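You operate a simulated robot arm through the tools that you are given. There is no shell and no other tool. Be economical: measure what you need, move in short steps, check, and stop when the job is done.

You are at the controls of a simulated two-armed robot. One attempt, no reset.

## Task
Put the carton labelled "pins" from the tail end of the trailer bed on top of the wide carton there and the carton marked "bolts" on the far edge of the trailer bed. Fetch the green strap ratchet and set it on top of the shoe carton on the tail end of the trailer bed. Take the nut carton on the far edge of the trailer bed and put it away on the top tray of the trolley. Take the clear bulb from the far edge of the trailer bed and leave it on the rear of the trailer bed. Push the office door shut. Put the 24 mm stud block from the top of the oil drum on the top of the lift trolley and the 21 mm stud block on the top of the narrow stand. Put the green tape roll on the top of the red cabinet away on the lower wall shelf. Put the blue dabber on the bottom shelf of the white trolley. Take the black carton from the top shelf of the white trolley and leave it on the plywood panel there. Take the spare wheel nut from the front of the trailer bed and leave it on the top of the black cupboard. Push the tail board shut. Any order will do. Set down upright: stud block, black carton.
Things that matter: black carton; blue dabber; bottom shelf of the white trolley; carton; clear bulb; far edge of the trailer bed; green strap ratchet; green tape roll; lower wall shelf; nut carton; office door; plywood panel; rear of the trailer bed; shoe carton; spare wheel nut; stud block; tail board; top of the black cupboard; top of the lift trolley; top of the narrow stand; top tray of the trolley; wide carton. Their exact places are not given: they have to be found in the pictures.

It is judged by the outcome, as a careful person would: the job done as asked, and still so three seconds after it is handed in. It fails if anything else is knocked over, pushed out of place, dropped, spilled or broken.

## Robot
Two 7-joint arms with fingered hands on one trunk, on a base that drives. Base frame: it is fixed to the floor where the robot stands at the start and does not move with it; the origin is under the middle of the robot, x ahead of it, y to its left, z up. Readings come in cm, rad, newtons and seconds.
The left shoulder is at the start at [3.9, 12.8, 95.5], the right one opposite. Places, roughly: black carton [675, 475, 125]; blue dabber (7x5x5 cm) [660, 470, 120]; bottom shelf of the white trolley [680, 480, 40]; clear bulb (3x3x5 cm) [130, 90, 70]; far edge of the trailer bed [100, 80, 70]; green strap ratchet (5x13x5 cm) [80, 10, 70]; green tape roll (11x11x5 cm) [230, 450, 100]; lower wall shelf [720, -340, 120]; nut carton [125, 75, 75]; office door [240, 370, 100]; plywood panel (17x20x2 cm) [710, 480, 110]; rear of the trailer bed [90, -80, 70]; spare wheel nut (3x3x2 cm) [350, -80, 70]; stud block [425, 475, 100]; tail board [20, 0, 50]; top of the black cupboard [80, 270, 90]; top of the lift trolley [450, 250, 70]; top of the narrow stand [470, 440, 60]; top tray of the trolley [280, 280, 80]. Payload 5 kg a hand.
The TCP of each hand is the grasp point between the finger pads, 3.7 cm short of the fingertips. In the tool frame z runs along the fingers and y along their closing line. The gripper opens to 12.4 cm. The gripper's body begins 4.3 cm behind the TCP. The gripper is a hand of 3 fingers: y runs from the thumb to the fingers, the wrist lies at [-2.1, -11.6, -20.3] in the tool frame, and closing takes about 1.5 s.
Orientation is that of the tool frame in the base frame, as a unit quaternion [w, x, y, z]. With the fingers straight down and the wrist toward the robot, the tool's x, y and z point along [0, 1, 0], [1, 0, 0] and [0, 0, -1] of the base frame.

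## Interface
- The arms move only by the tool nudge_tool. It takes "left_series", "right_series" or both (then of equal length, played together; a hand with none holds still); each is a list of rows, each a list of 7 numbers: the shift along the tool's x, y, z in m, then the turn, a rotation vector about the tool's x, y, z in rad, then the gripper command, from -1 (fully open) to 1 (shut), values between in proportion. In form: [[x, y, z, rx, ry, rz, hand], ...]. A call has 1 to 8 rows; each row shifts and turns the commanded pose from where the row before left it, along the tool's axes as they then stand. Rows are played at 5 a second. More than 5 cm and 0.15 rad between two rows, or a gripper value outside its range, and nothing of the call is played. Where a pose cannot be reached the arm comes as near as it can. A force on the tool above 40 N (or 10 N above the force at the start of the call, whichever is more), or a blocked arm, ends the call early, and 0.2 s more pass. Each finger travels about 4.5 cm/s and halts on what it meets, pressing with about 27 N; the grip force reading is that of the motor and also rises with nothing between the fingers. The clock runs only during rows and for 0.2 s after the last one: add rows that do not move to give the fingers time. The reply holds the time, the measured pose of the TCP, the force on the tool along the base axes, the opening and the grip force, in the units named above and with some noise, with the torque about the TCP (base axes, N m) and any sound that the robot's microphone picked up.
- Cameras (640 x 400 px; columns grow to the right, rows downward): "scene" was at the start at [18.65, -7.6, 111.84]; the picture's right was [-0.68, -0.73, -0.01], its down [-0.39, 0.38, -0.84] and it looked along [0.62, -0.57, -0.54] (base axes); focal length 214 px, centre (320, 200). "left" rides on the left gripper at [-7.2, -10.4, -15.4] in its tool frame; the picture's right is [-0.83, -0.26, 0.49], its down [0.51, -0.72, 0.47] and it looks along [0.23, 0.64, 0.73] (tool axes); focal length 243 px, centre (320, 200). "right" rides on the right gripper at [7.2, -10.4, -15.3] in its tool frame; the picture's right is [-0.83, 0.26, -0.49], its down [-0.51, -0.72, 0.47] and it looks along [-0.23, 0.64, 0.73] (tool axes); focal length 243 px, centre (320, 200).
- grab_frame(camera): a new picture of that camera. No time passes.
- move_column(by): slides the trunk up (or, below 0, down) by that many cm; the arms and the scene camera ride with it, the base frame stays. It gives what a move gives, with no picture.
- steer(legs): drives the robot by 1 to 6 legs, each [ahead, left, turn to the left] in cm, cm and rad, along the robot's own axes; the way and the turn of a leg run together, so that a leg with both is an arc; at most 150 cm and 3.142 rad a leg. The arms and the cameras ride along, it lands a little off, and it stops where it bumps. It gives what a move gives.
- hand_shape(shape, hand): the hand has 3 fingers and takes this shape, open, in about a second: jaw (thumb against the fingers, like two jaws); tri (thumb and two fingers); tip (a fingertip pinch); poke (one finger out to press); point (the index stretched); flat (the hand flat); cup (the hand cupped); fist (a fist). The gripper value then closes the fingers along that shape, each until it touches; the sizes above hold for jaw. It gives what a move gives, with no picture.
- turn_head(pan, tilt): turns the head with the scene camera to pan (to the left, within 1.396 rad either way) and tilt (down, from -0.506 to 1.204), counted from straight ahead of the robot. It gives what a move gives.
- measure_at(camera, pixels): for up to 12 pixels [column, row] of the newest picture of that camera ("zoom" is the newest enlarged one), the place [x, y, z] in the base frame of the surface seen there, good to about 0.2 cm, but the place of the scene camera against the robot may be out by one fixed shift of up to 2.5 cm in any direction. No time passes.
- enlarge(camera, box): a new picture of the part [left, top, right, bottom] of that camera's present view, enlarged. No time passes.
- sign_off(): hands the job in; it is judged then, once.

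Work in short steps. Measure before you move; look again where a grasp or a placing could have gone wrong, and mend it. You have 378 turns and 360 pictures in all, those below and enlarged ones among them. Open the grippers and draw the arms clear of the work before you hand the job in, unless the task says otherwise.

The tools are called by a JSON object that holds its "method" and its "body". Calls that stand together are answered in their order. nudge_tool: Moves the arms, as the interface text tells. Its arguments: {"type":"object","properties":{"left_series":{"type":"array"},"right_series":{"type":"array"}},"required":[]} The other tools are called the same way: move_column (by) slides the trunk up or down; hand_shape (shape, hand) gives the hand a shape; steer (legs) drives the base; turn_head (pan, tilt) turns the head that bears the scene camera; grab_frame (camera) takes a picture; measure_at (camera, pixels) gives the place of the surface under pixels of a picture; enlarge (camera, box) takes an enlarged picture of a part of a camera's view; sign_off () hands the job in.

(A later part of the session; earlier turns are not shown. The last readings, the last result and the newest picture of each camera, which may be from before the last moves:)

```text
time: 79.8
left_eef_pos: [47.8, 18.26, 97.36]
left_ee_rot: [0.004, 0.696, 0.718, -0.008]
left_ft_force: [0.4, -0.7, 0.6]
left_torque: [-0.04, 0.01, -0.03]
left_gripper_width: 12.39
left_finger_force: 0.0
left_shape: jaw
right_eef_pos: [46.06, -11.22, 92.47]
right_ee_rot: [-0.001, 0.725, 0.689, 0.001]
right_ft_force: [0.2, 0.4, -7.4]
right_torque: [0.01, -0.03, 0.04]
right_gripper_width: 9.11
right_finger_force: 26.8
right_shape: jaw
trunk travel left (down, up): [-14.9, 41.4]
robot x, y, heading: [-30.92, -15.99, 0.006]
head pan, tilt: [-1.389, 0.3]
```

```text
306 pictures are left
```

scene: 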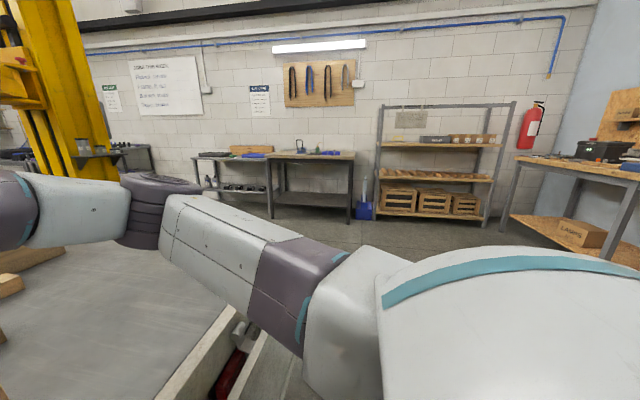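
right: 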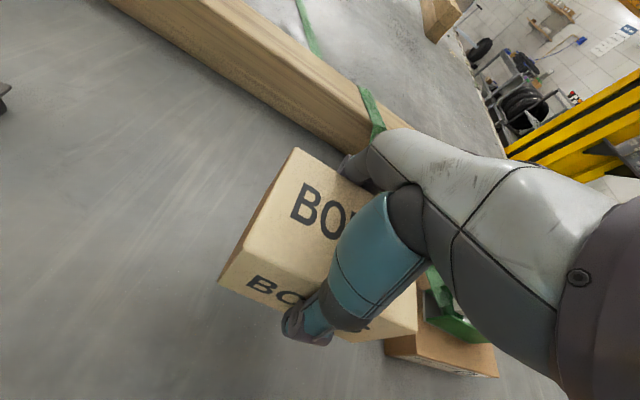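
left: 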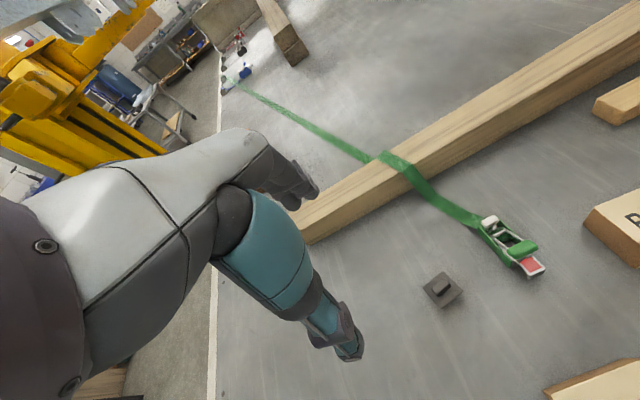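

Room is open behind. Back off 27 cm, lower the trunk while raising the right hand with BOLTS, and bring the left hand back, closed.

{"method": "steer", "body": {"legs": [[-27, 0, 0]]}}

{"method": "nudge_tool", "body": {"left_series": [[0, -0.0425, 0, 0, 0, 0, 1], [0, -0.0425, 0, 0, 0, 0, 1], [0, -0.0425, 0, 0, 0, 0, 1], [0, -0.0425, 0, 0, 0, 0, 1]], "right_series": [[0, 0, -0.035, 0, 0, 0, 1], [0, 0, -0.035, 0, 0, 0, 1], [0, 0, -0.035, 0, 0, 0, 1], [0, 0, -0.03, 0, 0, 0, 1]]}}

{"method": "move_column", "body": {"by": -14.5}}

{"method": "turn_head", "body": {"pan": 0.4, "tilt": 0.9}}

{"method": "grab_frame", "body": {"camera": "scene"}}

```text
time: 81.7
left_eef_pos: [20.3, 18.55, 97.31]
left_ee_rot: [0.004, 0.694, 0.72, -0.007]
left_ft_force: [0.2, -0.4, 0.3]
left_torque: [0.02, 0.01, -0.01]
left_gripper_width: 12.37
left_finger_force: 0.1
left_shape: jaw
right_eef_pos: [18.8, -10.83, 92.34]
right_ee_rot: [0.0, 0.722, 0.692, 0.001]
right_ft_force: [-0.2, 0.5, -6.5]
right_torque: [0.02, 0.01, -0.03]
right_gripper_width: 9.14
right_finger_force: 27.5
right_shape: jaw
trunk travel left (down, up): [-14.9, 41.4]
robot x, y, heading: [-58.11, -16.49, 0.011]
head pan, tilt: [-1.389, 0.3]
```

```text
time: 82.7
left_eef_pos: [2.96, 17.84, 97.57]
left_ee_rot: [0.004, 0.694, 0.72, -0.007]
left_ft_force: [0.0, -0.1, 0.3]
left_torque: [-0.03, -0.06, 0.0]
left_gripper_width: 3.56
left_finger_force: 0.0
left_shape: jaw
right_eef_pos: [18.45, -10.83, 106.18]
right_ee_rot: [0.001, 0.723, 0.691, 0.001]
right_ft_force: [0.1, -0.8, -7.3]
right_torque: [0.01, -0.06, -0.01]
right_gripper_width: 9.09
right_finger_force: 26.6
right_shape: jaw
trunk travel left (down, up): [-14.9, 41.4]
robot x, y, heading: [-57.61, -16.19, 0.01]
head pan, tilt: [-1.389, 0.3]
```

```text
time: 84.4
left_eef_pos: [3.24, 17.85, 82.9]
left_ee_rot: [0.004, 0.694, 0.72, -0.007]
left_ft_force: [0.1, -0.4, 0.4]
left_torque: [0.02, 0.01, 0.03]
left_gripper_width: 0.0
left_finger_force: 26.9
left_shape: jaw
right_eef_pos: [18.82, -10.92, 91.43]
right_ee_rot: [0.0, 0.722, 0.691, 0.001]
right_ft_force: [0.9, 0.1, -7.6]
right_torque: [0.0, -0.02, 0.0]
right_gripper_width: 9.12
right_finger_force: 27.1
right_shape: jaw
trunk travel left (down, up): [-0.4, 55.9]
robot x, y, heading: [-57.78, -16.1, 0.013]
head pan, tilt: [-1.389, 0.3]
```

```text
time: 86.2
left_eef_pos: [3.24, 17.88, 82.97]
left_ee_rot: [0.004, 0.694, 0.72, -0.007]
left_ft_force: [0.2, -0.6, 0.0]
left_torque: [-0.01, -0.02, -0.02]
left_gripper_width: 0.0
left_finger_force: 27.1
left_shape: jaw
right_eef_pos: [18.6, -10.77, 91.54]
right_ee_rot: [-0.001, 0.722, 0.692, 0.001]
right_ft_force: [-0.3, 0.0, -7.4]
right_torque: [0.0, 0.01, 0.01]
right_gripper_width: 9.13
right_finger_force: 27.1
right_shape: jaw
trunk travel left (down, up): [-0.4, 55.9]
robot x, y, heading: [-58.4, -16.11, 0.009]
head pan, tilt: [0.4, 0.901]
```

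```text
305 pictures are left
```

scene: 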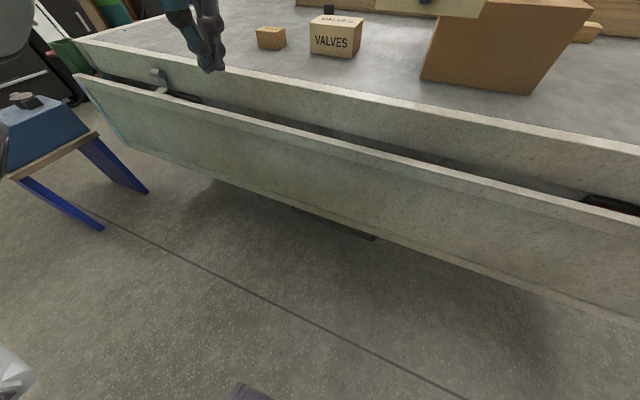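

Measure the board top, middle and bottom at several columns.

{"method": "measure_at", "body": {"camera": "scene", "pixels": [[300, 137], [300, 145], [300, 165], [300, 185], [300, 198], [120, 100], [120, 118], [500, 190], [500, 260], [335, 225], [160, 75], [300, 120]]}}

{"method": "enlarge", "body": {"camera": "scene", "box": [60, 50, 260, 175]}}

```text
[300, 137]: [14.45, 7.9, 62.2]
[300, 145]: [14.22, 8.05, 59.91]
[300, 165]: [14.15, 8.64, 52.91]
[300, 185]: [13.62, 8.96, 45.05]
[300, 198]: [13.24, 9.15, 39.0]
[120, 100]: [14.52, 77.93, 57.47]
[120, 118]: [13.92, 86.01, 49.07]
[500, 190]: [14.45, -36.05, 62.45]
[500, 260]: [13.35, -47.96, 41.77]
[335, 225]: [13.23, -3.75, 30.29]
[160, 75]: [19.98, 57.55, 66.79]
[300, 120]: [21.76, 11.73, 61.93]
```

```text
3.20 times, centred on (160, 112) of scene
```

zoom: 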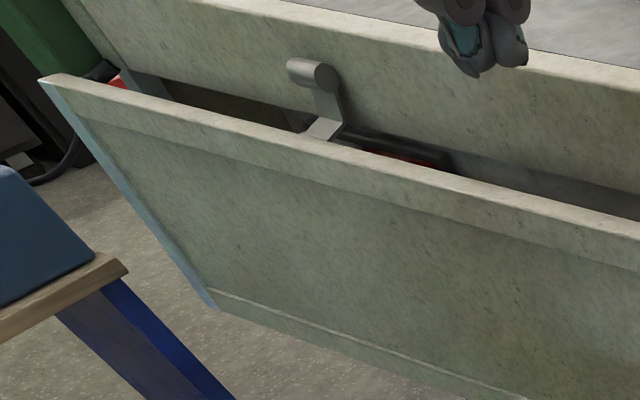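

The board's geometry is unclear from here; I'll view it from the side when passing. Raise the trunk, back a bit, and drive round to the trailer's left side with BOLTS.

{"method": "move_column", "body": {"by": 14.5}}

{"method": "steer", "body": {"legs": [[-15, 0, 0], [0, 90, 0], [0, 90, 0]]}}

{"method": "turn_head", "body": {"pan": -0.55, "tilt": 0.5}}

{"method": "grab_frame", "body": {"camera": "scene"}}

```text
time: 87.9
left_eef_pos: [3.34, 17.86, 97.35]
left_ee_rot: [0.005, 0.694, 0.72, -0.008]
left_ft_force: [-0.1, 0.5, -0.3]
left_torque: [-0.03, 0.01, -0.02]
left_gripper_width: 0.0
left_finger_force: 26.9
left_shape: jaw
right_eef_pos: [18.91, -10.8, 105.63]
right_ee_rot: [0.0, 0.722, 0.691, -0.001]
right_ft_force: [0.0, -0.8, -7.5]
right_torque: [0.01, 0.02, 0.02]
right_gripper_width: 9.1
right_finger_force: 26.8
right_shape: jaw
trunk travel left (down, up): [-14.9, 41.4]
robot x, y, heading: [-57.56, -15.84, 0.01]
head pan, tilt: [0.4, 0.901]
```

```text
time: 98.1
left_eef_pos: [-15.99, 201.42, 97.49]
left_ee_rot: [0.004, 0.685, 0.729, -0.007]
left_ft_force: [0.3, -0.4, -0.1]
left_torque: [0.02, -0.01, 0.01]
left_gripper_width: 0.02
left_finger_force: 26.9
left_shape: jaw
right_eef_pos: [0.24, 173.14, 105.84]
right_ee_rot: [-0.001, 0.713, 0.701, 0.0]
right_ft_force: [0.3, -0.3, -7.1]
right_torque: [0.0, -0.02, 0.03]
right_gripper_width: 9.13
right_finger_force: 26.8
right_shape: jaw
trunk travel left (down, up): [-14.9, 41.4]
robot x, y, heading: [-75.93, 166.01, 0.038]
head pan, tilt: [0.4, 0.901]
```

```text
time: 99.3
left_eef_pos: [-16.04, 201.57, 97.47]
left_ee_rot: [0.003, 0.685, 0.729, -0.007]
left_ft_force: [0.5, 0.8, 0.3]
left_torque: [0.02, 0.02, 0.03]
left_gripper_width: 0.01
left_finger_force: 27.2
left_shape: jaw
right_eef_pos: [0.33, 173.07, 105.88]
right_ee_rot: [0.0, 0.713, 0.701, 0.0]
right_ft_force: [-0.8, 0.6, -7.8]
right_torque: [0.0, 0.01, 0.02]
right_gripper_width: 9.13
right_finger_force: 27.7
right_shape: jaw
trunk travel left (down, up): [-14.9, 41.4]
robot x, y, heading: [-76.59, 165.32, 0.037]
head pan, tilt: [-0.55, 0.499]
```

```text
303 pictures are left
```

scene: 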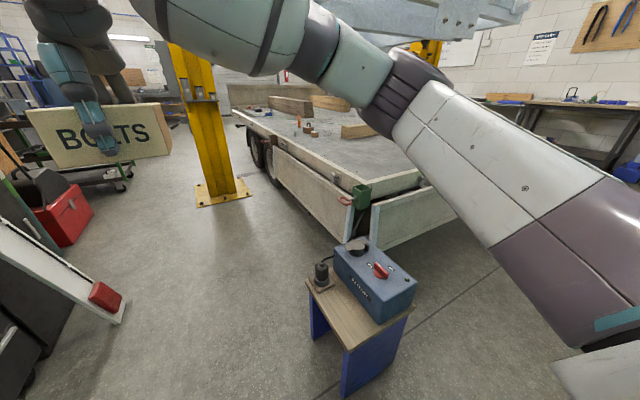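

Zoom at the trailer's corner to understand the tail board.

{"method": "enlarge", "body": {"camera": "scene", "box": [300, 150, 480, 262]}}

{"method": "measure_at", "body": {"camera": "scene", "pixels": [[378, 210], [374, 240], [440, 182], [450, 215], [356, 198], [352, 240], [250, 130], [196, 200], [240, 180], [380, 270], [330, 265], [70, 200]]}}

```text
3.56 times, centred on (390, 206) of scene
```

zoom: 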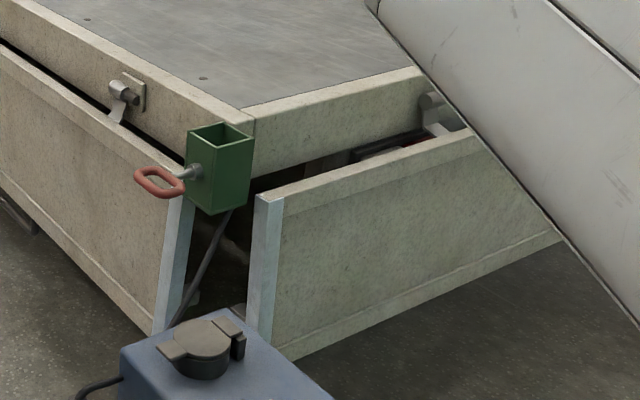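

```text
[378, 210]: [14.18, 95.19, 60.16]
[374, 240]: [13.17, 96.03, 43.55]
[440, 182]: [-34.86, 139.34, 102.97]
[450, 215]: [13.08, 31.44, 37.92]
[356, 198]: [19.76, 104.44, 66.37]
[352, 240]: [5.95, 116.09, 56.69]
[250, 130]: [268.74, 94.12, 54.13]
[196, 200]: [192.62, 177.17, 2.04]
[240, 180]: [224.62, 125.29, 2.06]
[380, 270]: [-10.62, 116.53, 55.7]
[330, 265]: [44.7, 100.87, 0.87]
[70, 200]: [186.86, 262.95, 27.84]
```

Dropside hinges show the tail board hangs down and must be swung up; I leave that for last. Measure left-hand obstacles for the drive.

{"method": "measure_at", "body": {"camera": "scene", "pixels": [[118, 312], [60, 360], [15, 330], [90, 215], [120, 185], [200, 205], [310, 335], [345, 395], [310, 285], [105, 295], [100, 240], [235, 205]]}}

```text
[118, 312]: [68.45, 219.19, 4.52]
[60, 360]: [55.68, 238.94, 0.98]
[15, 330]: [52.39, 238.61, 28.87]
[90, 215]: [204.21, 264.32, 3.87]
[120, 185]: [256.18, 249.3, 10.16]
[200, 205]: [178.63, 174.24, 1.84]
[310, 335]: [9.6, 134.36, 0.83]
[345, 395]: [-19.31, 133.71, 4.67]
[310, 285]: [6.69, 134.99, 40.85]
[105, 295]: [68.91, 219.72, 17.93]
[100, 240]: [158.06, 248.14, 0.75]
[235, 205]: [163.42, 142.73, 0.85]
```

Shift both hands 12 cm to the right for clearance, then drive forward along y≈174.

{"method": "nudge_tool", "body": {"left_series": [[-0.04, 0, 0, 0, 0, 0, 1], [-0.04, 0, 0, 0, 0, 0, 1], [-0.04, 0, 0, 0, 0, 0, 1]], "right_series": [[-0.05, 0, 0, 0, 0, 0, 1], [-0.05, 0, 0, 0, 0, 0, 1], [-0.05, 0, 0, 0, 0, 0, 1]]}}

{"method": "steer", "body": {"legs": [[0, 0, -0.037], [0, 8, 0], [120, 0, 0], [48, 0, 0]]}}

{"method": "turn_head", "body": {"pan": -0.9, "tilt": 0.6}}

{"method": "grab_frame", "body": {"camera": "scene"}}

```text
time: 100.1
left_eef_pos: [-15.17, 189.09, 97.73]
left_ee_rot: [0.003, 0.685, 0.729, -0.007]
left_ft_force: [0.1, -0.2, 0.1]
left_torque: [0.11, 0.04, -0.02]
left_gripper_width: 0.0
left_finger_force: 27.1
left_shape: jaw
right_eef_pos: [-0.18, 157.76, 105.85]
right_ee_rot: [-0.002, 0.713, 0.701, 0.001]
right_ft_force: [0.3, -1.4, -7.0]
right_torque: [0.05, 0.02, 0.0]
right_gripper_width: 9.13
right_finger_force: 26.9
right_shape: jaw
trunk travel left (down, up): [-14.9, 41.4]
robot x, y, heading: [-76.54, 165.9, 0.042]
head pan, tilt: [-0.55, 0.499]
```

```text
time: 109.6
left_eef_pos: [152.23, 194.74, 97.7]
left_ee_rot: [0.004, 0.7, 0.715, -0.007]
left_ft_force: [-0.5, -0.5, 0.1]
left_torque: [0.0, -0.01, 0.01]
left_gripper_width: 0.01
left_finger_force: 27.3
left_shape: jaw
right_eef_pos: [165.87, 162.79, 105.92]
right_ee_rot: [0.0, 0.728, 0.685, 0.0]
right_ft_force: [-0.1, -0.4, -7.4]
right_torque: [-0.01, 0.0, -0.01]
right_gripper_width: 9.12
right_finger_force: 26.9
right_shape: jaw
trunk travel left (down, up): [-14.9, 41.4]
robot x, y, heading: [89.91, 174.08, -0.01]
head pan, tilt: [-0.55, 0.499]
```

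```text
time: 110.5
left_eef_pos: [152.18, 194.78, 97.83]
left_ee_rot: [0.004, 0.7, 0.714, -0.008]
left_ft_force: [-0.8, 0.3, -0.1]
left_torque: [0.03, -0.01, -0.01]
left_gripper_width: 0.0
left_finger_force: 26.9
left_shape: jaw
right_eef_pos: [165.85, 162.8, 105.97]
right_ee_rot: [-0.001, 0.728, 0.686, 0.0]
right_ft_force: [-0.1, 0.2, -7.0]
right_torque: [-0.02, -0.02, 0.0]
right_gripper_width: 9.09
right_finger_force: 27.2
right_shape: jaw
trunk travel left (down, up): [-14.9, 41.4]
robot x, y, heading: [90.22, 173.59, -0.009]
head pan, tilt: [-0.901, 0.6]
```

```text
301 pictures are left
```

scene: 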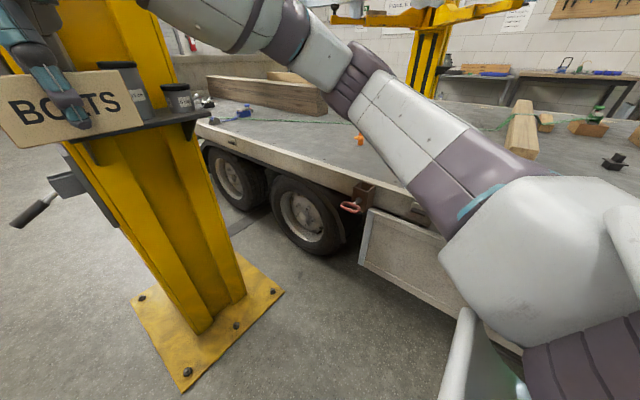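

The post's shelf is close to BOLTS. Measure it, then back off before turning.

{"method": "measure_at", "body": {"camera": "scene", "pixels": [[85, 150], [150, 125], [200, 118], [130, 90], [180, 90], [45, 210], [190, 375], [140, 310]]}}

{"method": "steer", "body": {"legs": [[-30, 5, 0]]}}

{"method": "steer", "body": {"legs": [[0, 0, -1.56]]}}

{"method": "turn_head", "body": {"pan": 0.3, "tilt": 0.6}}

{"method": "grab_frame", "body": {"camera": "scene"}}

```text
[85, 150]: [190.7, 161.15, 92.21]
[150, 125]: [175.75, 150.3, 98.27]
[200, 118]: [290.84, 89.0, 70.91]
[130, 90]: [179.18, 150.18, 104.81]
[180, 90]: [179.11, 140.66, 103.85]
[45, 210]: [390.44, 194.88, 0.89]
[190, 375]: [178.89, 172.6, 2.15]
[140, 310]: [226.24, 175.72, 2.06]
```

```text
time: 112.5
left_eef_pos: [123.0, 199.5, 97.64]
left_ee_rot: [0.004, 0.702, 0.712, -0.008]
left_ft_force: [0.6, 0.9, 0.5]
left_torque: [0.02, -0.02, -0.01]
left_gripper_width: 0.0
left_finger_force: 27.1
left_shape: jaw
right_eef_pos: [136.52, 167.53, 105.91]
right_ee_rot: [-0.001, 0.73, 0.683, 0.0]
right_ft_force: [-1.2, -0.2, -7.0]
right_torque: [0.03, -0.01, 0.0]
right_gripper_width: 9.13
right_finger_force: 27.0
right_shape: jaw
trunk travel left (down, up): [-14.9, 41.4]
robot x, y, heading: [60.83, 178.42, -0.009]
head pan, tilt: [-0.901, 0.6]
```

```text
time: 116.7
left_eef_pos: [81.72, 116.57, 97.71]
left_ee_rot: [-0.003, 1.0, 0.011, -0.007]
left_ft_force: [-0.2, -0.6, 0.0]
left_torque: [0.01, 0.02, 0.0]
left_gripper_width: 0.0
left_finger_force: 26.8
left_shape: jaw
right_eef_pos: [49.86, 102.91, 105.89]
right_ee_rot: [0.0, 1.0, -0.03, 0.0]
right_ft_force: [-0.9, 0.4, -7.9]
right_torque: [0.03, 0.02, 0.02]
right_gripper_width: 9.08
right_finger_force: 27.5
right_shape: jaw
trunk travel left (down, up): [-14.9, 41.4]
robot x, y, heading: [60.88, 179.12, -1.577]
head pan, tilt: [-0.901, 0.6]
```

```text
time: 118.1
left_eef_pos: [81.63, 116.57, 97.81]
left_ee_rot: [-0.002, 1.0, 0.01, -0.008]
left_ft_force: [0.2, -0.2, -0.4]
left_torque: [0.03, 0.02, -0.02]
left_gripper_width: 0.0
left_finger_force: 27.1
left_shape: jaw
right_eef_pos: [49.86, 102.9, 105.9]
right_ee_rot: [-0.001, 1.0, -0.03, 0.0]
right_ft_force: [0.0, -0.3, -7.7]
right_torque: [-0.02, 0.02, -0.02]
right_gripper_width: 9.09
right_finger_force: 27.1
right_shape: jaw
trunk travel left (down, up): [-14.9, 41.4]
robot x, y, heading: [60.56, 178.38, -1.573]
head pan, tilt: [0.3, 0.6]
```

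```text
300 pictures are left
```

scene: 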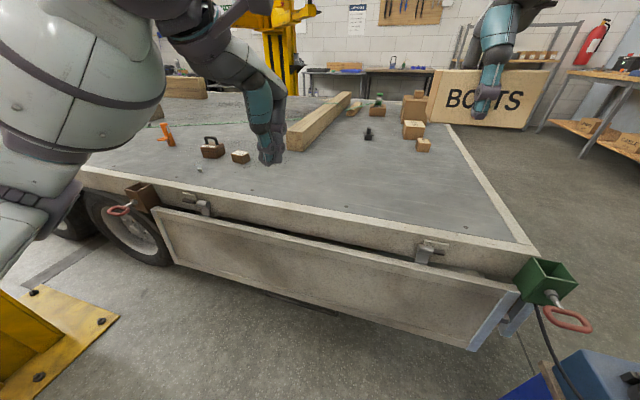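

Strafe to x≈112 and forward so BOLTS is above (101, 80).

{"method": "steer", "body": {"legs": [[0, 51, 0], [23, 0, 0]]}}

{"method": "grab_frame", "body": {"camera": "scene"}}

{"method": "grab_frame", "body": {"camera": "left"}}

```text
time: 122.4
left_eef_pos: [131.66, 94.08, 97.78]
left_ee_rot: [-0.003, 1.0, 0.01, -0.007]
left_ft_force: [0.5, 0.1, -0.3]
left_torque: [0.0, 0.01, 0.01]
left_gripper_width: 0.0
left_finger_force: 26.7
left_shape: jaw
right_eef_pos: [99.92, 80.39, 105.85]
right_ee_rot: [0.0, 1.0, -0.03, 0.0]
right_ft_force: [0.1, -1.3, -6.9]
right_torque: [0.01, 0.03, 0.0]
right_gripper_width: 9.08
right_finger_force: 27.1
right_shape: jaw
trunk travel left (down, up): [-14.9, 41.4]
robot x, y, heading: [110.38, 156.61, -1.57]
head pan, tilt: [0.3, 0.6]
```

```text
299 pictures are left
```

scene: 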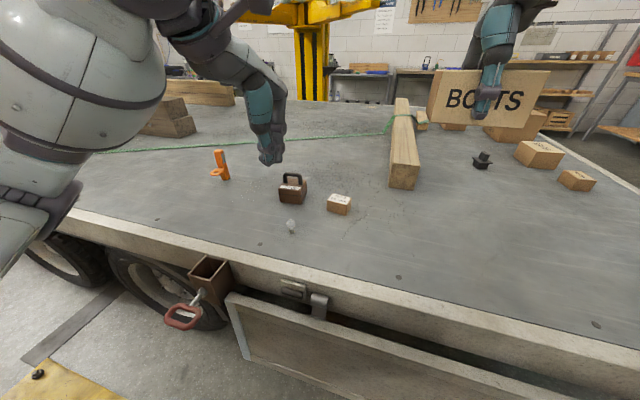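

```text
298 pictures are left
```

left: 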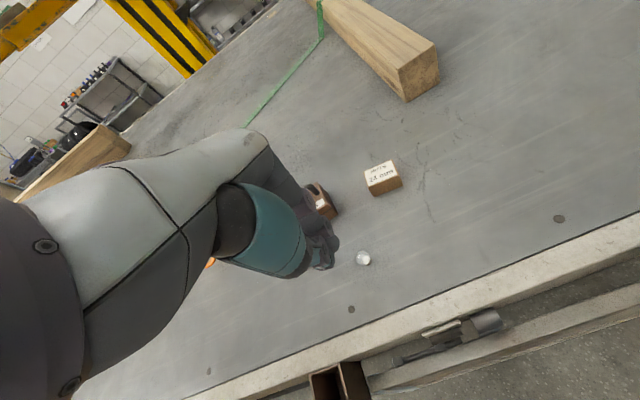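

Lower BOLTS to the bed and read the nut carton label.

{"method": "nudge_tool", "body": {"right_series": [[0, 0, 0.0435, 0, 0, 0, 1], [0, 0, 0.0435, 0, 0, 0, 1], [0, 0, 0.0435, 0, 0, 0, 1], [0, 0, 0.0435, 0, 0, 0, 1], [0, 0, 0.0435, 0, 0, 0, 1], [0, 0, 0.0435, 0, 0, 0, 1], [0, 0, 0.038, 0, 0, 0, 1], [0, 0, 0.004, 0, 0, 0, 1]]}}

{"method": "enlarge", "body": {"camera": "left", "box": [340, 150, 430, 280]}}

{"method": "grab_frame", "body": {"camera": "scene"}}

```text
time: 124.2
left_eef_pos: [131.78, 94.04, 97.84]
left_ee_rot: [-0.001, 1.0, 0.009, -0.008]
left_ft_force: [0.6, -0.4, -0.3]
left_torque: [0.01, -0.02, -0.01]
left_gripper_width: 0.0
left_finger_force: 27.2
left_shape: jaw
right_eef_pos: [99.9, 80.52, 75.43]
right_ee_rot: [0.001, 1.0, -0.031, 0.001]
right_ft_force: [-2.2, 0.7, -1.2]
right_torque: [-0.28, -0.23, -0.06]
right_gripper_width: 9.09
right_finger_force: 27.1
right_shape: jaw
trunk travel left (down, up): [-14.9, 41.4]
robot x, y, heading: [110.46, 155.98, -1.577]
head pan, tilt: [0.3, 0.6]
```

```text
3.08 times, centred on (385, 215) of left
```

zoom: 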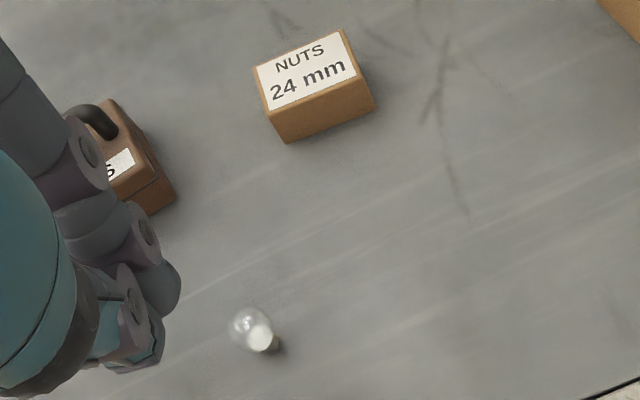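

```text
296 pictures are left
```

scene: 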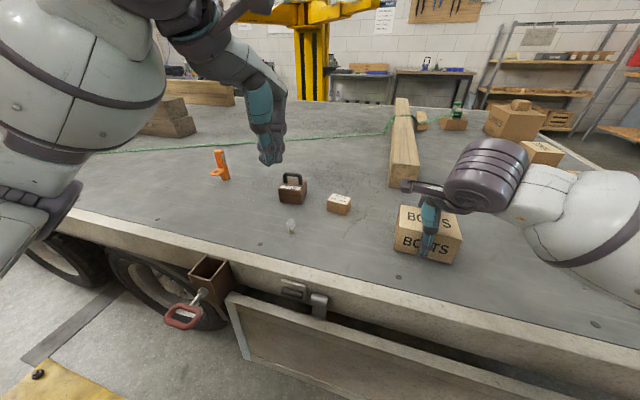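

Contact made; release BOLTS and rise, and measure the nut carton and the bulb with the left camera.

{"method": "nudge_tool", "body": {"right_series": [[0, 0, 0.001, 0, 0, 0, 0.6], [0, 0, 0, 0, 0, 0, -0.2], [0, 0, 0, 0, 0, 0, -0.6], [0, 0, 0, 0, 0, 0, -0.8], [0, 0, 0, 0, 0, 0, -0.8], [0, 0, -0.04, 0, 0, 0, -0.8], [0, 0, -0.045, 0, 0, 0, -1], [0, 0, -0.045, 0, 0, 0, -1]]}}

{"method": "measure_at", "body": {"camera": "left", "pixels": [[364, 170], [391, 162], [401, 179], [373, 187], [376, 195], [363, 258], [366, 263], [361, 252], [402, 187], [318, 200]]}}

{"method": "grab_frame", "body": {"camera": "scene"}}

```text
time: 126.0
left_eef_pos: [131.87, 94.1, 97.85]
left_ee_rot: [-0.002, 1.0, 0.009, -0.008]
left_ft_force: [-0.3, -0.7, 0.1]
left_torque: [0.0, 0.0, 0.02]
left_gripper_width: 0.0
left_finger_force: 26.9
left_shape: jaw
right_eef_pos: [99.61, 80.47, 88.59]
right_ee_rot: [0.001, 1.0, -0.03, 0.0]
right_ft_force: [0.8, -0.3, -0.3]
right_torque: [-0.02, -0.01, 0.0]
right_gripper_width: 12.35
right_finger_force: 0.0
right_shape: jaw
trunk travel left (down, up): [-14.9, 41.4]
robot x, y, heading: [110.61, 156.5, -1.578]
head pan, tilt: [0.3, 0.6]
```

```text
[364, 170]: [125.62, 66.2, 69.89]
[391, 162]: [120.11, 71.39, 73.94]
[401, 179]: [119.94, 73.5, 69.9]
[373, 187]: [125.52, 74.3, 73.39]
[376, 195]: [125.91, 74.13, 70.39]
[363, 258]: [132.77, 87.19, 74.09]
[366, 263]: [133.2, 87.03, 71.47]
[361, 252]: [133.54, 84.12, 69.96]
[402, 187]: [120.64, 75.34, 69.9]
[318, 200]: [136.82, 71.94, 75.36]
```

```text
295 pictures are left
```

scene: 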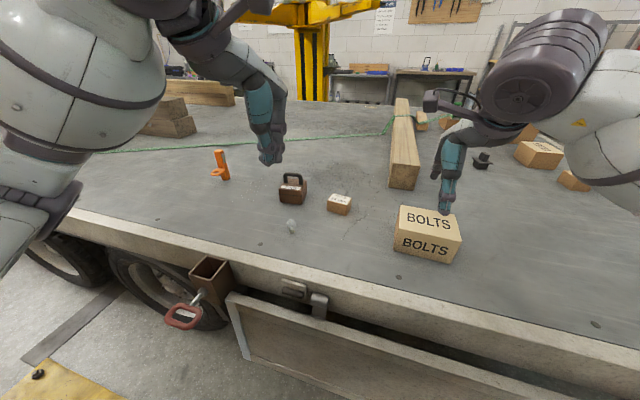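

BOLTS is placed. Refine the nut carton corners.

{"method": "measure_at", "body": {"camera": "left", "pixels": [[366, 173], [390, 163], [397, 175], [370, 184], [380, 174], [372, 194], [399, 185]]}}

{"method": "enlarge", "body": {"camera": "scene", "box": [250, 160, 370, 250]}}

```text
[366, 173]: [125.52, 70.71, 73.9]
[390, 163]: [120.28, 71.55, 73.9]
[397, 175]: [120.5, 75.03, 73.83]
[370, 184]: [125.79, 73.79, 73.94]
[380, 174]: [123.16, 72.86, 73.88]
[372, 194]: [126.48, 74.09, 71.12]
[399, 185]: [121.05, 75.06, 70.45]
```

```text
4.44 times, centred on (310, 205) of scene
```

zoom: 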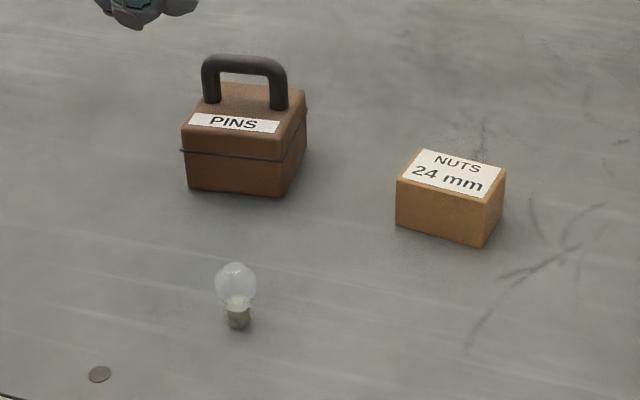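

Nut carton centre (123.1, 72.7), 5.8×4.2, rotated ~9°. Left hand opens and moves over it.

{"method": "nudge_tool", "body": {"left_series": [[-0.0182, 0.0424, 0.01, 0, 0, 0, -1], [-0.0182, 0.0424, 0.01, 0, 0, 0, -1], [-0.0182, 0.0424, 0.01, 0, 0, 0, -1], [-0.0182, 0.0424, 0.01, 0, 0, 0, -1], [-0.0182, 0.0424, 0.01, 0, 0, 0, -1], [0, 0, 0.03, 0, 0, 0.145, -1], [0, 0, 0.03, 0, 0, 0, -1], [0, 0, 0, 0, 0, 0, -1]]}}

{"method": "grab_frame", "body": {"camera": "left"}}

```text
time: 127.8
left_eef_pos: [122.77, 72.73, 86.88]
left_ee_rot: [-0.002, 0.998, -0.063, -0.007]
left_ft_force: [-0.3, 0.6, 0.6]
left_torque: [0.02, 0.0, 0.0]
left_gripper_width: 12.37
left_finger_force: 0.0
left_shape: jaw
right_eef_pos: [99.65, 80.3, 88.5]
right_ee_rot: [0.001, 1.0, -0.03, 0.0]
right_ft_force: [-0.4, -0.5, 0.2]
right_torque: [0.0, 0.01, 0.02]
right_gripper_width: 12.37
right_finger_force: 0.1
right_shape: jaw
trunk travel left (down, up): [-14.9, 41.4]
robot x, y, heading: [110.8, 156.15, -1.582]
head pan, tilt: [0.3, 0.6]
```

```text
293 pictures are left
```

left: 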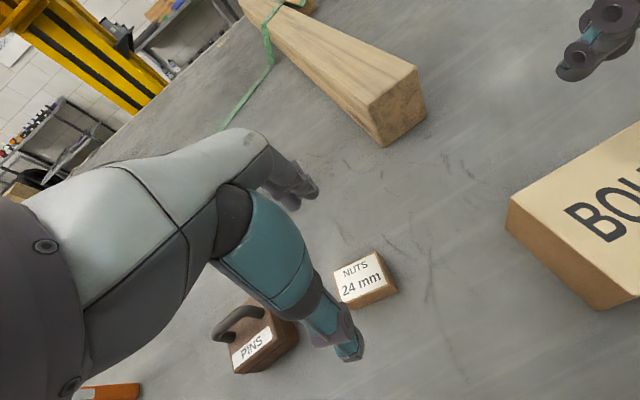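

Check the carton centre against the TCP from this closer view.

{"method": "measure_at", "body": {"camera": "left", "pixels": [[336, 270], [376, 253], [397, 290], [346, 301], [385, 285], [260, 350], [290, 330]]}}

```text
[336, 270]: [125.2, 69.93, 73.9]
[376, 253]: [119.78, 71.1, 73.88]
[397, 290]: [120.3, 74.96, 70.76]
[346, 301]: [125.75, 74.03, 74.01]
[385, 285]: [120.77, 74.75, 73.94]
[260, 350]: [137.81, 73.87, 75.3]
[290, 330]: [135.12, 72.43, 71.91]
```

Well aligned. Descend 12.6 cm and grip.

{"method": "nudge_tool", "body": {"left_series": [[0, 0, 0.042, 0, 0, 0, -1], [0, 0, 0.042, 0, 0, 0, -1], [0, 0, 0.042, 0, 0, 0, -1], [0, 0, 0, 0, 0, 0, -1]]}}

{"method": "nudge_tool", "body": {"left_series": [[0, 0, 0, 0, 0, 0, 1], [0, 0, 0, 0, 0, 0, 1], [0, 0, 0, 0, 0, 0, 1], [0, 0, 0, 0, 0, 0, 1], [0, 0, 0, 0, 0, 0, 1], [0, 0, 0, 0, 0, 0, 1], [0, 0, 0, 0, 0, 0, 1], [0, 0, 0, 0, 0, 0, 1]]}}

{"method": "nudge_tool", "body": {"left_series": [[0, 0, 0, 0, 0, 0, 1], [0, 0, 0, 0, 0, 0, 1], [0, 0, -0.04, 0, 0, 0, 1], [0, 0, -0.04, 0, 0, 0, 1], [0, 0, -0.04, 0, 0, 0, 1], [0, 0, -0.04, 0, 0, 0, 1]]}}

{"method": "grab_frame", "body": {"camera": "left"}}

```text
time: 128.9
left_eef_pos: [127.19, 71.03, 84.66]
left_ee_rot: [0.073, 0.997, -0.038, 0.009]
left_ft_force: [0.5, -0.3, -1.4]
left_torque: [0.03, 0.03, -0.01]
left_gripper_width: 12.4
left_finger_force: 0.0
left_shape: jaw
right_eef_pos: [101.19, 80.81, 88.48]
right_ee_rot: [0.002, 1.0, -0.023, 0.001]
right_ft_force: [-0.2, -0.6, -0.4]
right_torque: [0.05, -0.01, 0.05]
right_gripper_width: 12.4
right_finger_force: 0.1
right_shape: jaw
trunk travel left (down, up): [-14.9, 41.4]
robot x, y, heading: [111.61, 156.18, -1.562]
head pan, tilt: [0.3, 0.6]
stopped in row 4 (left hand): the arm was blocked; the commanded pose is now the measured one
```

```text
time: 130.7
left_eef_pos: [127.15, 71.1, 84.66]
left_ee_rot: [0.071, 0.997, -0.042, 0.006]
left_ft_force: [0.3, -0.6, -0.2]
left_torque: [0.01, 0.01, -0.01]
left_gripper_width: 0.0
left_finger_force: 22.2
left_shape: jaw
right_eef_pos: [101.36, 80.93, 89.19]
right_ee_rot: [0.005, 1.0, -0.025, -0.001]
right_ft_force: [-0.4, -0.7, 0.2]
right_torque: [0.01, 0.01, 0.04]
right_gripper_width: 12.38
right_finger_force: 0.1
right_shape: jaw
trunk travel left (down, up): [-14.9, 41.4]
robot x, y, heading: [111.42, 156.34, -1.566]
head pan, tilt: [0.3, 0.6]
```

```text
time: 132.1
left_eef_pos: [125.4, 72.48, 99.66]
left_ee_rot: [0.067, 0.997, -0.05, 0.003]
left_ft_force: [0.1, 0.2, 0.3]
left_torque: [-0.09, 0.04, -0.03]
left_gripper_width: 0.01
left_finger_force: 27.4
left_shape: jaw
right_eef_pos: [100.27, 80.36, 88.59]
right_ee_rot: [0.0, 1.0, -0.029, 0.0]
right_ft_force: [0.8, 0.1, 0.9]
right_torque: [-0.01, 0.04, -0.05]
right_gripper_width: 12.37
right_finger_force: 0.1
right_shape: jaw
trunk travel left (down, up): [-14.9, 41.4]
robot x, y, heading: [111.0, 156.18, -1.572]
head pan, tilt: [0.3, 0.6]
```

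```text
292 pictures are left
```

left: 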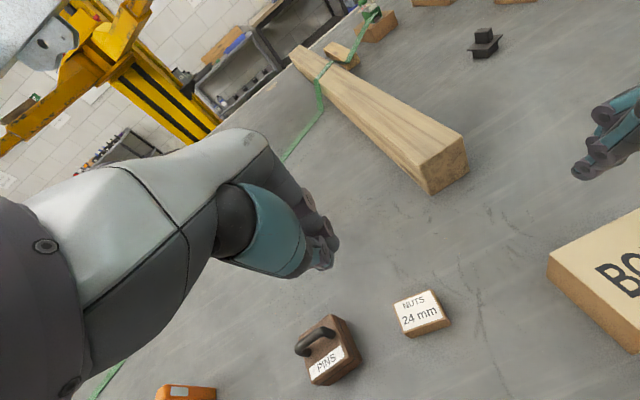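

The left arm bumped the right arm. Withdraw the right hand to its side and level the left tool again.

{"method": "nudge_tool", "body": {"right_series": [[-0.03, 0, -0.035, 0, 0, 0, -1], [-0.045, 0, 0, 0, 0, 0, -1], [-0.045, 0, 0, 0, 0, 0, -1], [-0.045, 0, 0, 0, 0, 0, -1], [-0.045, 0, 0, 0, 0, 0, -1], [-0.03, 0, 0, 0, 0, 0, -1]]}}

{"method": "nudge_tool", "body": {"left_series": [[-0.024, 0, 0, 0.134, -0.014, 0.02, -1], [0, 0, 0, 0, 0, 0, -1], [0, 0, 0, 0, 0, 0, -1], [0, 0, 0, 0, 0, 0, -1], [0, 0, 0, 0, 0, 0, -1], [0, 0, 0, 0, 0, 0, -1], [0, 0, 0, 0, 0, 0, -1], [0, 0, 0, 0, 0, 0, -1]]}}

{"method": "grab_frame", "body": {"camera": "left"}}

```text
time: 133.5
left_eef_pos: [126.19, 72.51, 99.51]
left_ee_rot: [0.065, 0.997, -0.046, 0.004]
left_ft_force: [-0.6, 0.9, 0.0]
left_torque: [0.02, 0.02, 0.0]
left_gripper_width: 0.0
left_finger_force: 26.6
left_shape: jaw
right_eef_pos: [77.05, 81.56, 91.71]
right_ee_rot: [0.0, 1.0, -0.026, -0.001]
right_ft_force: [-0.8, -0.4, 0.1]
right_torque: [-0.02, -0.03, 0.0]
right_gripper_width: 12.38
right_finger_force: 0.0
right_shape: jaw
trunk travel left (down, up): [-14.9, 41.4]
robot x, y, heading: [111.45, 156.36, -1.574]
head pan, tilt: [0.3, 0.6]
```

```text
time: 135.3
left_eef_pos: [123.79, 72.64, 99.4]
left_ee_rot: [-0.001, 0.998, -0.056, 0.0]
left_ft_force: [-0.4, 0.2, 0.4]
left_torque: [0.01, -0.03, -0.01]
left_gripper_width: 12.38
left_finger_force: 0.0
left_shape: jaw
right_eef_pos: [77.18, 81.53, 91.68]
right_ee_rot: [0.0, 1.0, -0.027, 0.001]
right_ft_force: [0.0, 0.0, -0.4]
right_torque: [0.0, 0.02, 0.01]
right_gripper_width: 12.37
right_finger_force: 0.1
right_shape: jaw
trunk travel left (down, up): [-14.9, 41.4]
robot x, y, heading: [111.78, 156.4, -1.566]
head pan, tilt: [0.3, 0.6]
```

```text
291 pictures are left
```

left: 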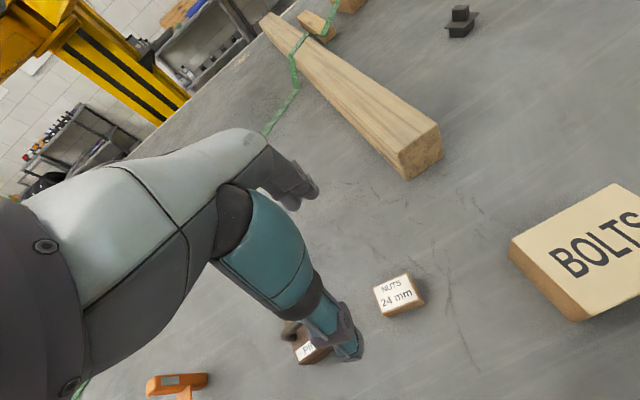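

Shift 1 cm and descend fully, with a stop check.

{"method": "nudge_tool", "body": {"left_series": [[-0.01, 0, 0.0418, 0, 0, 0, -1], [0, 0, 0.0418, 0, 0, 0, -1], [0, 0, 0.0418, 0, 0, 0, -1], [0, 0, 0.0418, 0, 0, 0, -1], [0, 0, 0.0418, 0, 0, 0, -1], [0, 0, 0.0418, 0, 0, 0, -1], [0, 0, 0, 0, 0, 0, -1]]}}

```text
time: 136.6
left_eef_pos: [123.81, 70.54, 92.28]
left_ee_rot: [0.089, 0.995, -0.043, 0.021]
left_ft_force: [0.2, 2.4, 0.2]
left_torque: [-0.21, 0.03, 0.0]
left_gripper_width: 12.41
left_finger_force: 0.0
left_shape: jaw
right_eef_pos: [76.27, 81.92, 91.96]
right_ee_rot: [0.005, 1.0, -0.027, 0.006]
right_ft_force: [0.3, 0.7, 0.4]
right_torque: [-0.01, 0.05, 0.0]
right_gripper_width: 12.35
right_finger_force: 0.1
right_shape: jaw
trunk travel left (down, up): [-14.9, 41.4]
robot x, y, heading: [111.79, 155.91, -1.569]
head pan, tilt: [0.3, 0.6]
stopped in row 6 (left hand): the arm was blocked; the commanded pose is now the measured one
```

Blocked by something else. Look at the left arm's surroundings.

{"method": "turn_head", "body": {"pan": 0.9, "tilt": 0.3}}

{"method": "grab_frame", "body": {"camera": "scene"}}

```text
time: 137.6
left_eef_pos: [123.87, 70.82, 92.84]
left_ee_rot: [0.096, 0.994, -0.046, 0.018]
left_ft_force: [0.0, 0.6, 0.1]
left_torque: [0.02, -0.05, 0.02]
left_gripper_width: 12.38
left_finger_force: 0.1
left_shape: jaw
right_eef_pos: [76.64, 81.68, 92.02]
right_ee_rot: [0.005, 1.0, -0.026, 0.006]
right_ft_force: [0.0, -0.4, -0.2]
right_torque: [0.0, -0.01, -0.01]
right_gripper_width: 12.4
right_finger_force: 0.1
right_shape: jaw
trunk travel left (down, up): [-14.9, 41.4]
robot x, y, heading: [111.65, 155.73, -1.568]
head pan, tilt: [0.901, 0.3]
```

```text
290 pictures are left
```

scene: 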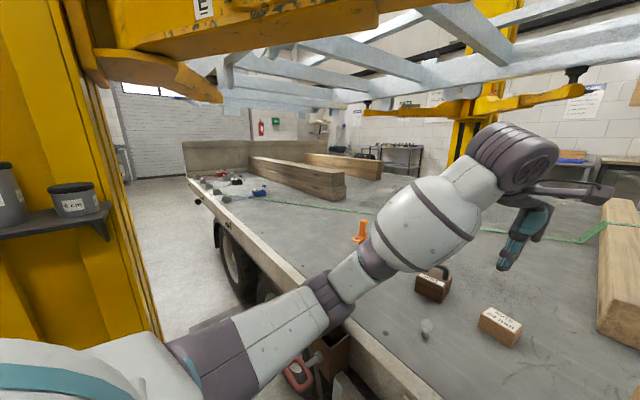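

The left elbow is likely pressing on the stake pocket at the bed edge. Raise the trunk 12 cm, back off 8 cm, and re-level.

{"method": "move_column", "body": {"by": 12}}

{"method": "steer", "body": {"legs": [[-8, 0, 0]]}}

{"method": "nudge_tool", "body": {"left_series": [[0, 0.03, 0, 0.095, -0.023, 0.009, -1], [0, 0.045, 0, 0.095, -0.023, 0.009, -1], [0, 0, 0, 0, 0, 0, -1]]}}

{"method": "grab_frame", "body": {"camera": "left"}}

{"method": "grab_frame", "body": {"camera": "scene"}}

```text
time: 139.1
left_eef_pos: [124.82, 69.78, 102.69]
left_ee_rot: [0.083, 0.995, -0.044, 0.014]
left_ft_force: [0.5, -0.6, -0.5]
left_torque: [-0.01, 0.04, 0.02]
left_gripper_width: 12.4
left_finger_force: 0.1
left_shape: jaw
right_eef_pos: [77.55, 80.84, 103.82]
right_ee_rot: [-0.001, 1.0, -0.026, 0.001]
right_ft_force: [0.4, 0.1, -0.5]
right_torque: [0.03, 0.02, 0.0]
right_gripper_width: 12.39
right_finger_force: 0.0
right_shape: jaw
trunk travel left (down, up): [-26.9, 29.4]
robot x, y, heading: [111.6, 156.01, -1.567]
head pan, tilt: [0.901, 0.3]
```

```text
time: 140.2
left_eef_pos: [124.97, 77.91, 102.91]
left_ee_rot: [0.084, 0.995, -0.044, 0.014]
left_ft_force: [0.3, -0.2, -0.5]
left_torque: [-0.01, -0.02, -0.01]
left_gripper_width: 12.42
left_finger_force: 0.1
left_shape: jaw
right_eef_pos: [77.58, 88.77, 103.67]
right_ee_rot: [0.001, 1.0, -0.025, 0.0]
right_ft_force: [0.3, 0.9, -0.2]
right_torque: [-0.01, -0.01, -0.04]
right_gripper_width: 12.4
right_finger_force: 0.1
right_shape: jaw
trunk travel left (down, up): [-26.9, 29.4]
robot x, y, heading: [111.31, 163.53, -1.566]
head pan, tilt: [0.901, 0.3]
```

```text
time: 141.0
left_eef_pos: [124.36, 70.41, 103.64]
left_ee_rot: [-0.013, 0.999, -0.053, -0.004]
left_ft_force: [-0.5, 0.3, -0.1]
left_torque: [-0.03, 0.02, 0.0]
left_gripper_width: 12.41
left_finger_force: 0.0
left_shape: jaw
right_eef_pos: [77.63, 88.87, 103.89]
right_ee_rot: [0.0, 1.0, -0.025, 0.0]
right_ft_force: [0.8, 0.8, -0.1]
right_torque: [0.01, 0.0, -0.02]
right_gripper_width: 12.4
right_finger_force: 0.1
right_shape: jaw
trunk travel left (down, up): [-26.9, 29.4]
robot x, y, heading: [111.74, 163.77, -1.563]
head pan, tilt: [0.901, 0.3]
```

```text
289 pictures are left
```

left: 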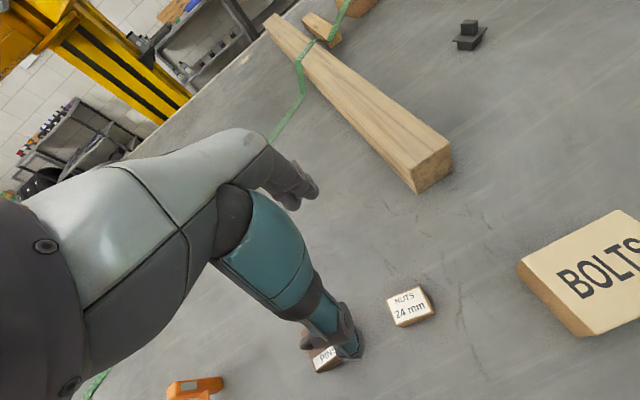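

```text
288 pictures are left
```

scene: 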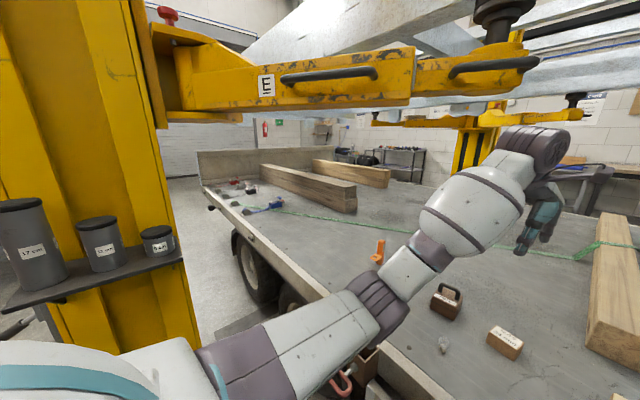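

Correct position and descend from higher shoulder.

{"method": "nudge_tool", "body": {"left_series": [[-0.018, -0.019, 0, -0.026, 0, 0, -1], [0, 0, 0.045, 0, 0, 0, -1], [0, 0, 0.045, 0, 0, 0, -1], [0, 0, 0.045, 0, 0, 0, -1], [0, 0, 0.045, 0, 0, 0, -1], [0, 0, 0, 0, 0, 0, -1]]}}

{"method": "grab_frame", "body": {"camera": "left"}}

```text
time: 142.4
left_eef_pos: [122.36, 72.69, 85.84]
left_ee_rot: [0.002, 0.999, -0.053, -0.004]
left_ft_force: [0.0, 0.5, -0.2]
left_torque: [-0.04, 0.01, 0.01]
left_gripper_width: 12.39
left_finger_force: 0.0
left_shape: jaw
right_eef_pos: [77.6, 89.01, 103.81]
right_ee_rot: [0.0, 1.0, -0.025, 0.0]
right_ft_force: [0.7, 0.0, -0.1]
right_torque: [0.0, 0.0, 0.01]
right_gripper_width: 12.37
right_finger_force: 0.0
right_shape: jaw
trunk travel left (down, up): [-26.9, 29.4]
robot x, y, heading: [111.7, 163.74, -1.566]
head pan, tilt: [0.901, 0.3]
```

```text
287 pictures are left
```

left: 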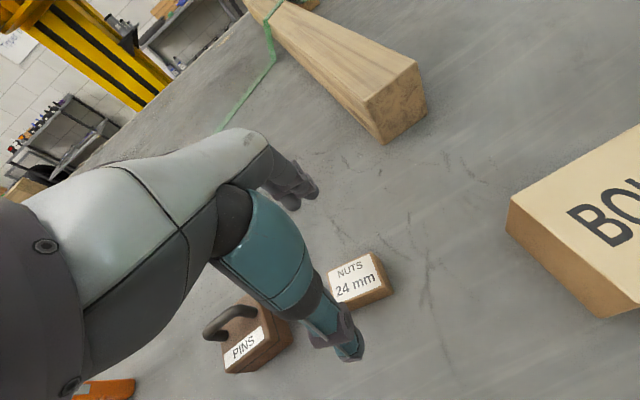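

Continue down 11.5 cm and close.

{"method": "nudge_tool", "body": {"left_series": [[0, 0, 0.04, 0, 0, 0, -1], [0, 0, 0.04, 0, 0, 0, -1], [0, 0, 0.035, 0, 0, 0, -1], [0, 0, 0, 0, 0, 0, -1]]}}

{"method": "nudge_tool", "body": {"left_series": [[0, 0, 0, 0, 0, 0, 1], [0, 0, 0, 0, 0, 0, 1], [0, 0, 0, 0, 0, 0, 1], [0, 0, 0, 0, 0, 0, 1], [0, 0, 0, 0, 0, 0, 1], [0, 0, 0, 0, 0, 0, 1], [0, 0, 0, 0, 0, 0, 1], [0, 0, 0, 0, 0, 0, 1]]}}

{"method": "grab_frame", "body": {"camera": "left"}}

```text
time: 143.4
left_eef_pos: [122.31, 72.47, 74.3]
left_ee_rot: [0.001, 0.999, -0.053, -0.004]
left_ft_force: [-0.2, -0.5, -0.1]
left_torque: [-0.03, 0.05, -0.03]
left_gripper_width: 12.42
left_finger_force: 0.0
left_shape: jaw
right_eef_pos: [77.59, 88.83, 103.77]
right_ee_rot: [0.0, 1.0, -0.025, 0.001]
right_ft_force: [-0.3, 0.4, -0.2]
right_torque: [0.0, -0.01, -0.02]
right_gripper_width: 12.39
right_finger_force: 0.0
right_shape: jaw
trunk travel left (down, up): [-26.9, 29.4]
robot x, y, heading: [111.97, 163.88, -1.561]
head pan, tilt: [0.901, 0.3]
```

```text
time: 145.2
left_eef_pos: [122.38, 72.6, 74.29]
left_ee_rot: [0.001, 0.999, -0.054, -0.005]
left_ft_force: [-0.7, -0.8, 0.5]
left_torque: [-0.03, 0.0, -0.02]
left_gripper_width: 4.0
left_finger_force: 27.4
left_shape: jaw
right_eef_pos: [77.66, 88.86, 103.68]
right_ee_rot: [0.0, 1.0, -0.026, -0.001]
right_ft_force: [-1.4, 0.6, 0.4]
right_torque: [-0.02, 0.0, -0.01]
right_gripper_width: 12.38
right_finger_force: 0.1
right_shape: jaw
trunk travel left (down, up): [-26.9, 29.4]
robot x, y, heading: [111.74, 163.81, -1.567]
head pan, tilt: [0.901, 0.3]
```

```text
286 pictures are left
```

left: 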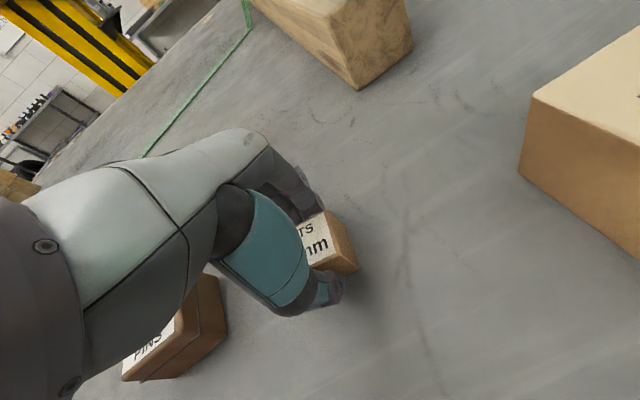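

Gripped (4.0 cm). Lift straight up, then shift left-hand aside; measure the overhead yellow arm.

{"method": "nudge_tool", "body": {"left_series": [[0, 0, -0.045, 0, 0, 0, 1], [0, 0, -0.045, 0, 0, 0, 1], [0, 0, -0.045, 0, 0, 0, 1], [0, 0, -0.045, 0, 0, 0, 1], [0, 0, -0.045, 0, 0, 0, 1], [0.03, -0.03, -0.02, 0, 0, 0, 1], [0.03, -0.03, 0, 0, 0, 0, 1], [0.03, -0.03, 0, 0, 0, 0, 1]]}}

{"method": "grab_frame", "body": {"camera": "scene"}}

{"method": "measure_at", "body": {"camera": "scene", "pixels": [[340, 100], [480, 80], [220, 115], [150, 270], [90, 280], [505, 15], [443, 345], [445, 350]]}}

```text
time: 147.0
left_eef_pos: [132.3, 80.57, 98.3]
left_ee_rot: [0.0, 0.999, -0.053, -0.005]
left_ft_force: [0.6, 1.0, -1.8]
left_torque: [-0.01, 0.02, 0.03]
left_gripper_width: 3.98
left_finger_force: 27.0
left_shape: jaw
right_eef_pos: [77.76, 88.88, 103.94]
right_ee_rot: [-0.001, 1.0, -0.026, 0.0]
right_ft_force: [0.5, 0.7, 0.3]
right_torque: [0.01, 0.02, -0.02]
right_gripper_width: 12.4
right_finger_force: 0.0
right_shape: jaw
trunk travel left (down, up): [-26.9, 29.4]
robot x, y, heading: [111.84, 163.63, -1.569]
head pan, tilt: [0.901, 0.3]
```

```text
285 pictures are left
```

scene: 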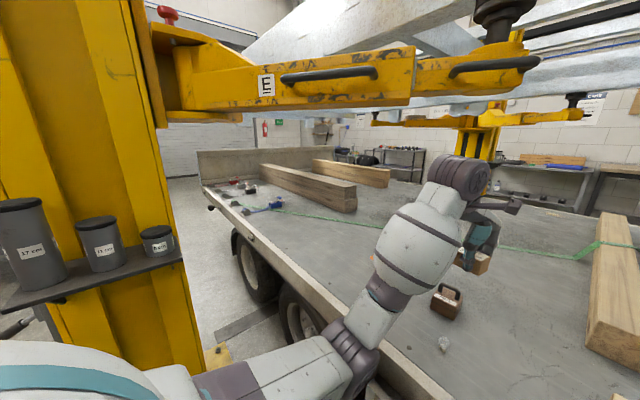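

```text
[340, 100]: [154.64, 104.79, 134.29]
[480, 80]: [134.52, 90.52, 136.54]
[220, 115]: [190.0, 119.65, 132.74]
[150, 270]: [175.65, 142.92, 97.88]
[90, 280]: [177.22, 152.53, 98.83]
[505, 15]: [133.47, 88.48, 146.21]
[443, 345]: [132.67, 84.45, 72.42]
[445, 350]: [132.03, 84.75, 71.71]
```

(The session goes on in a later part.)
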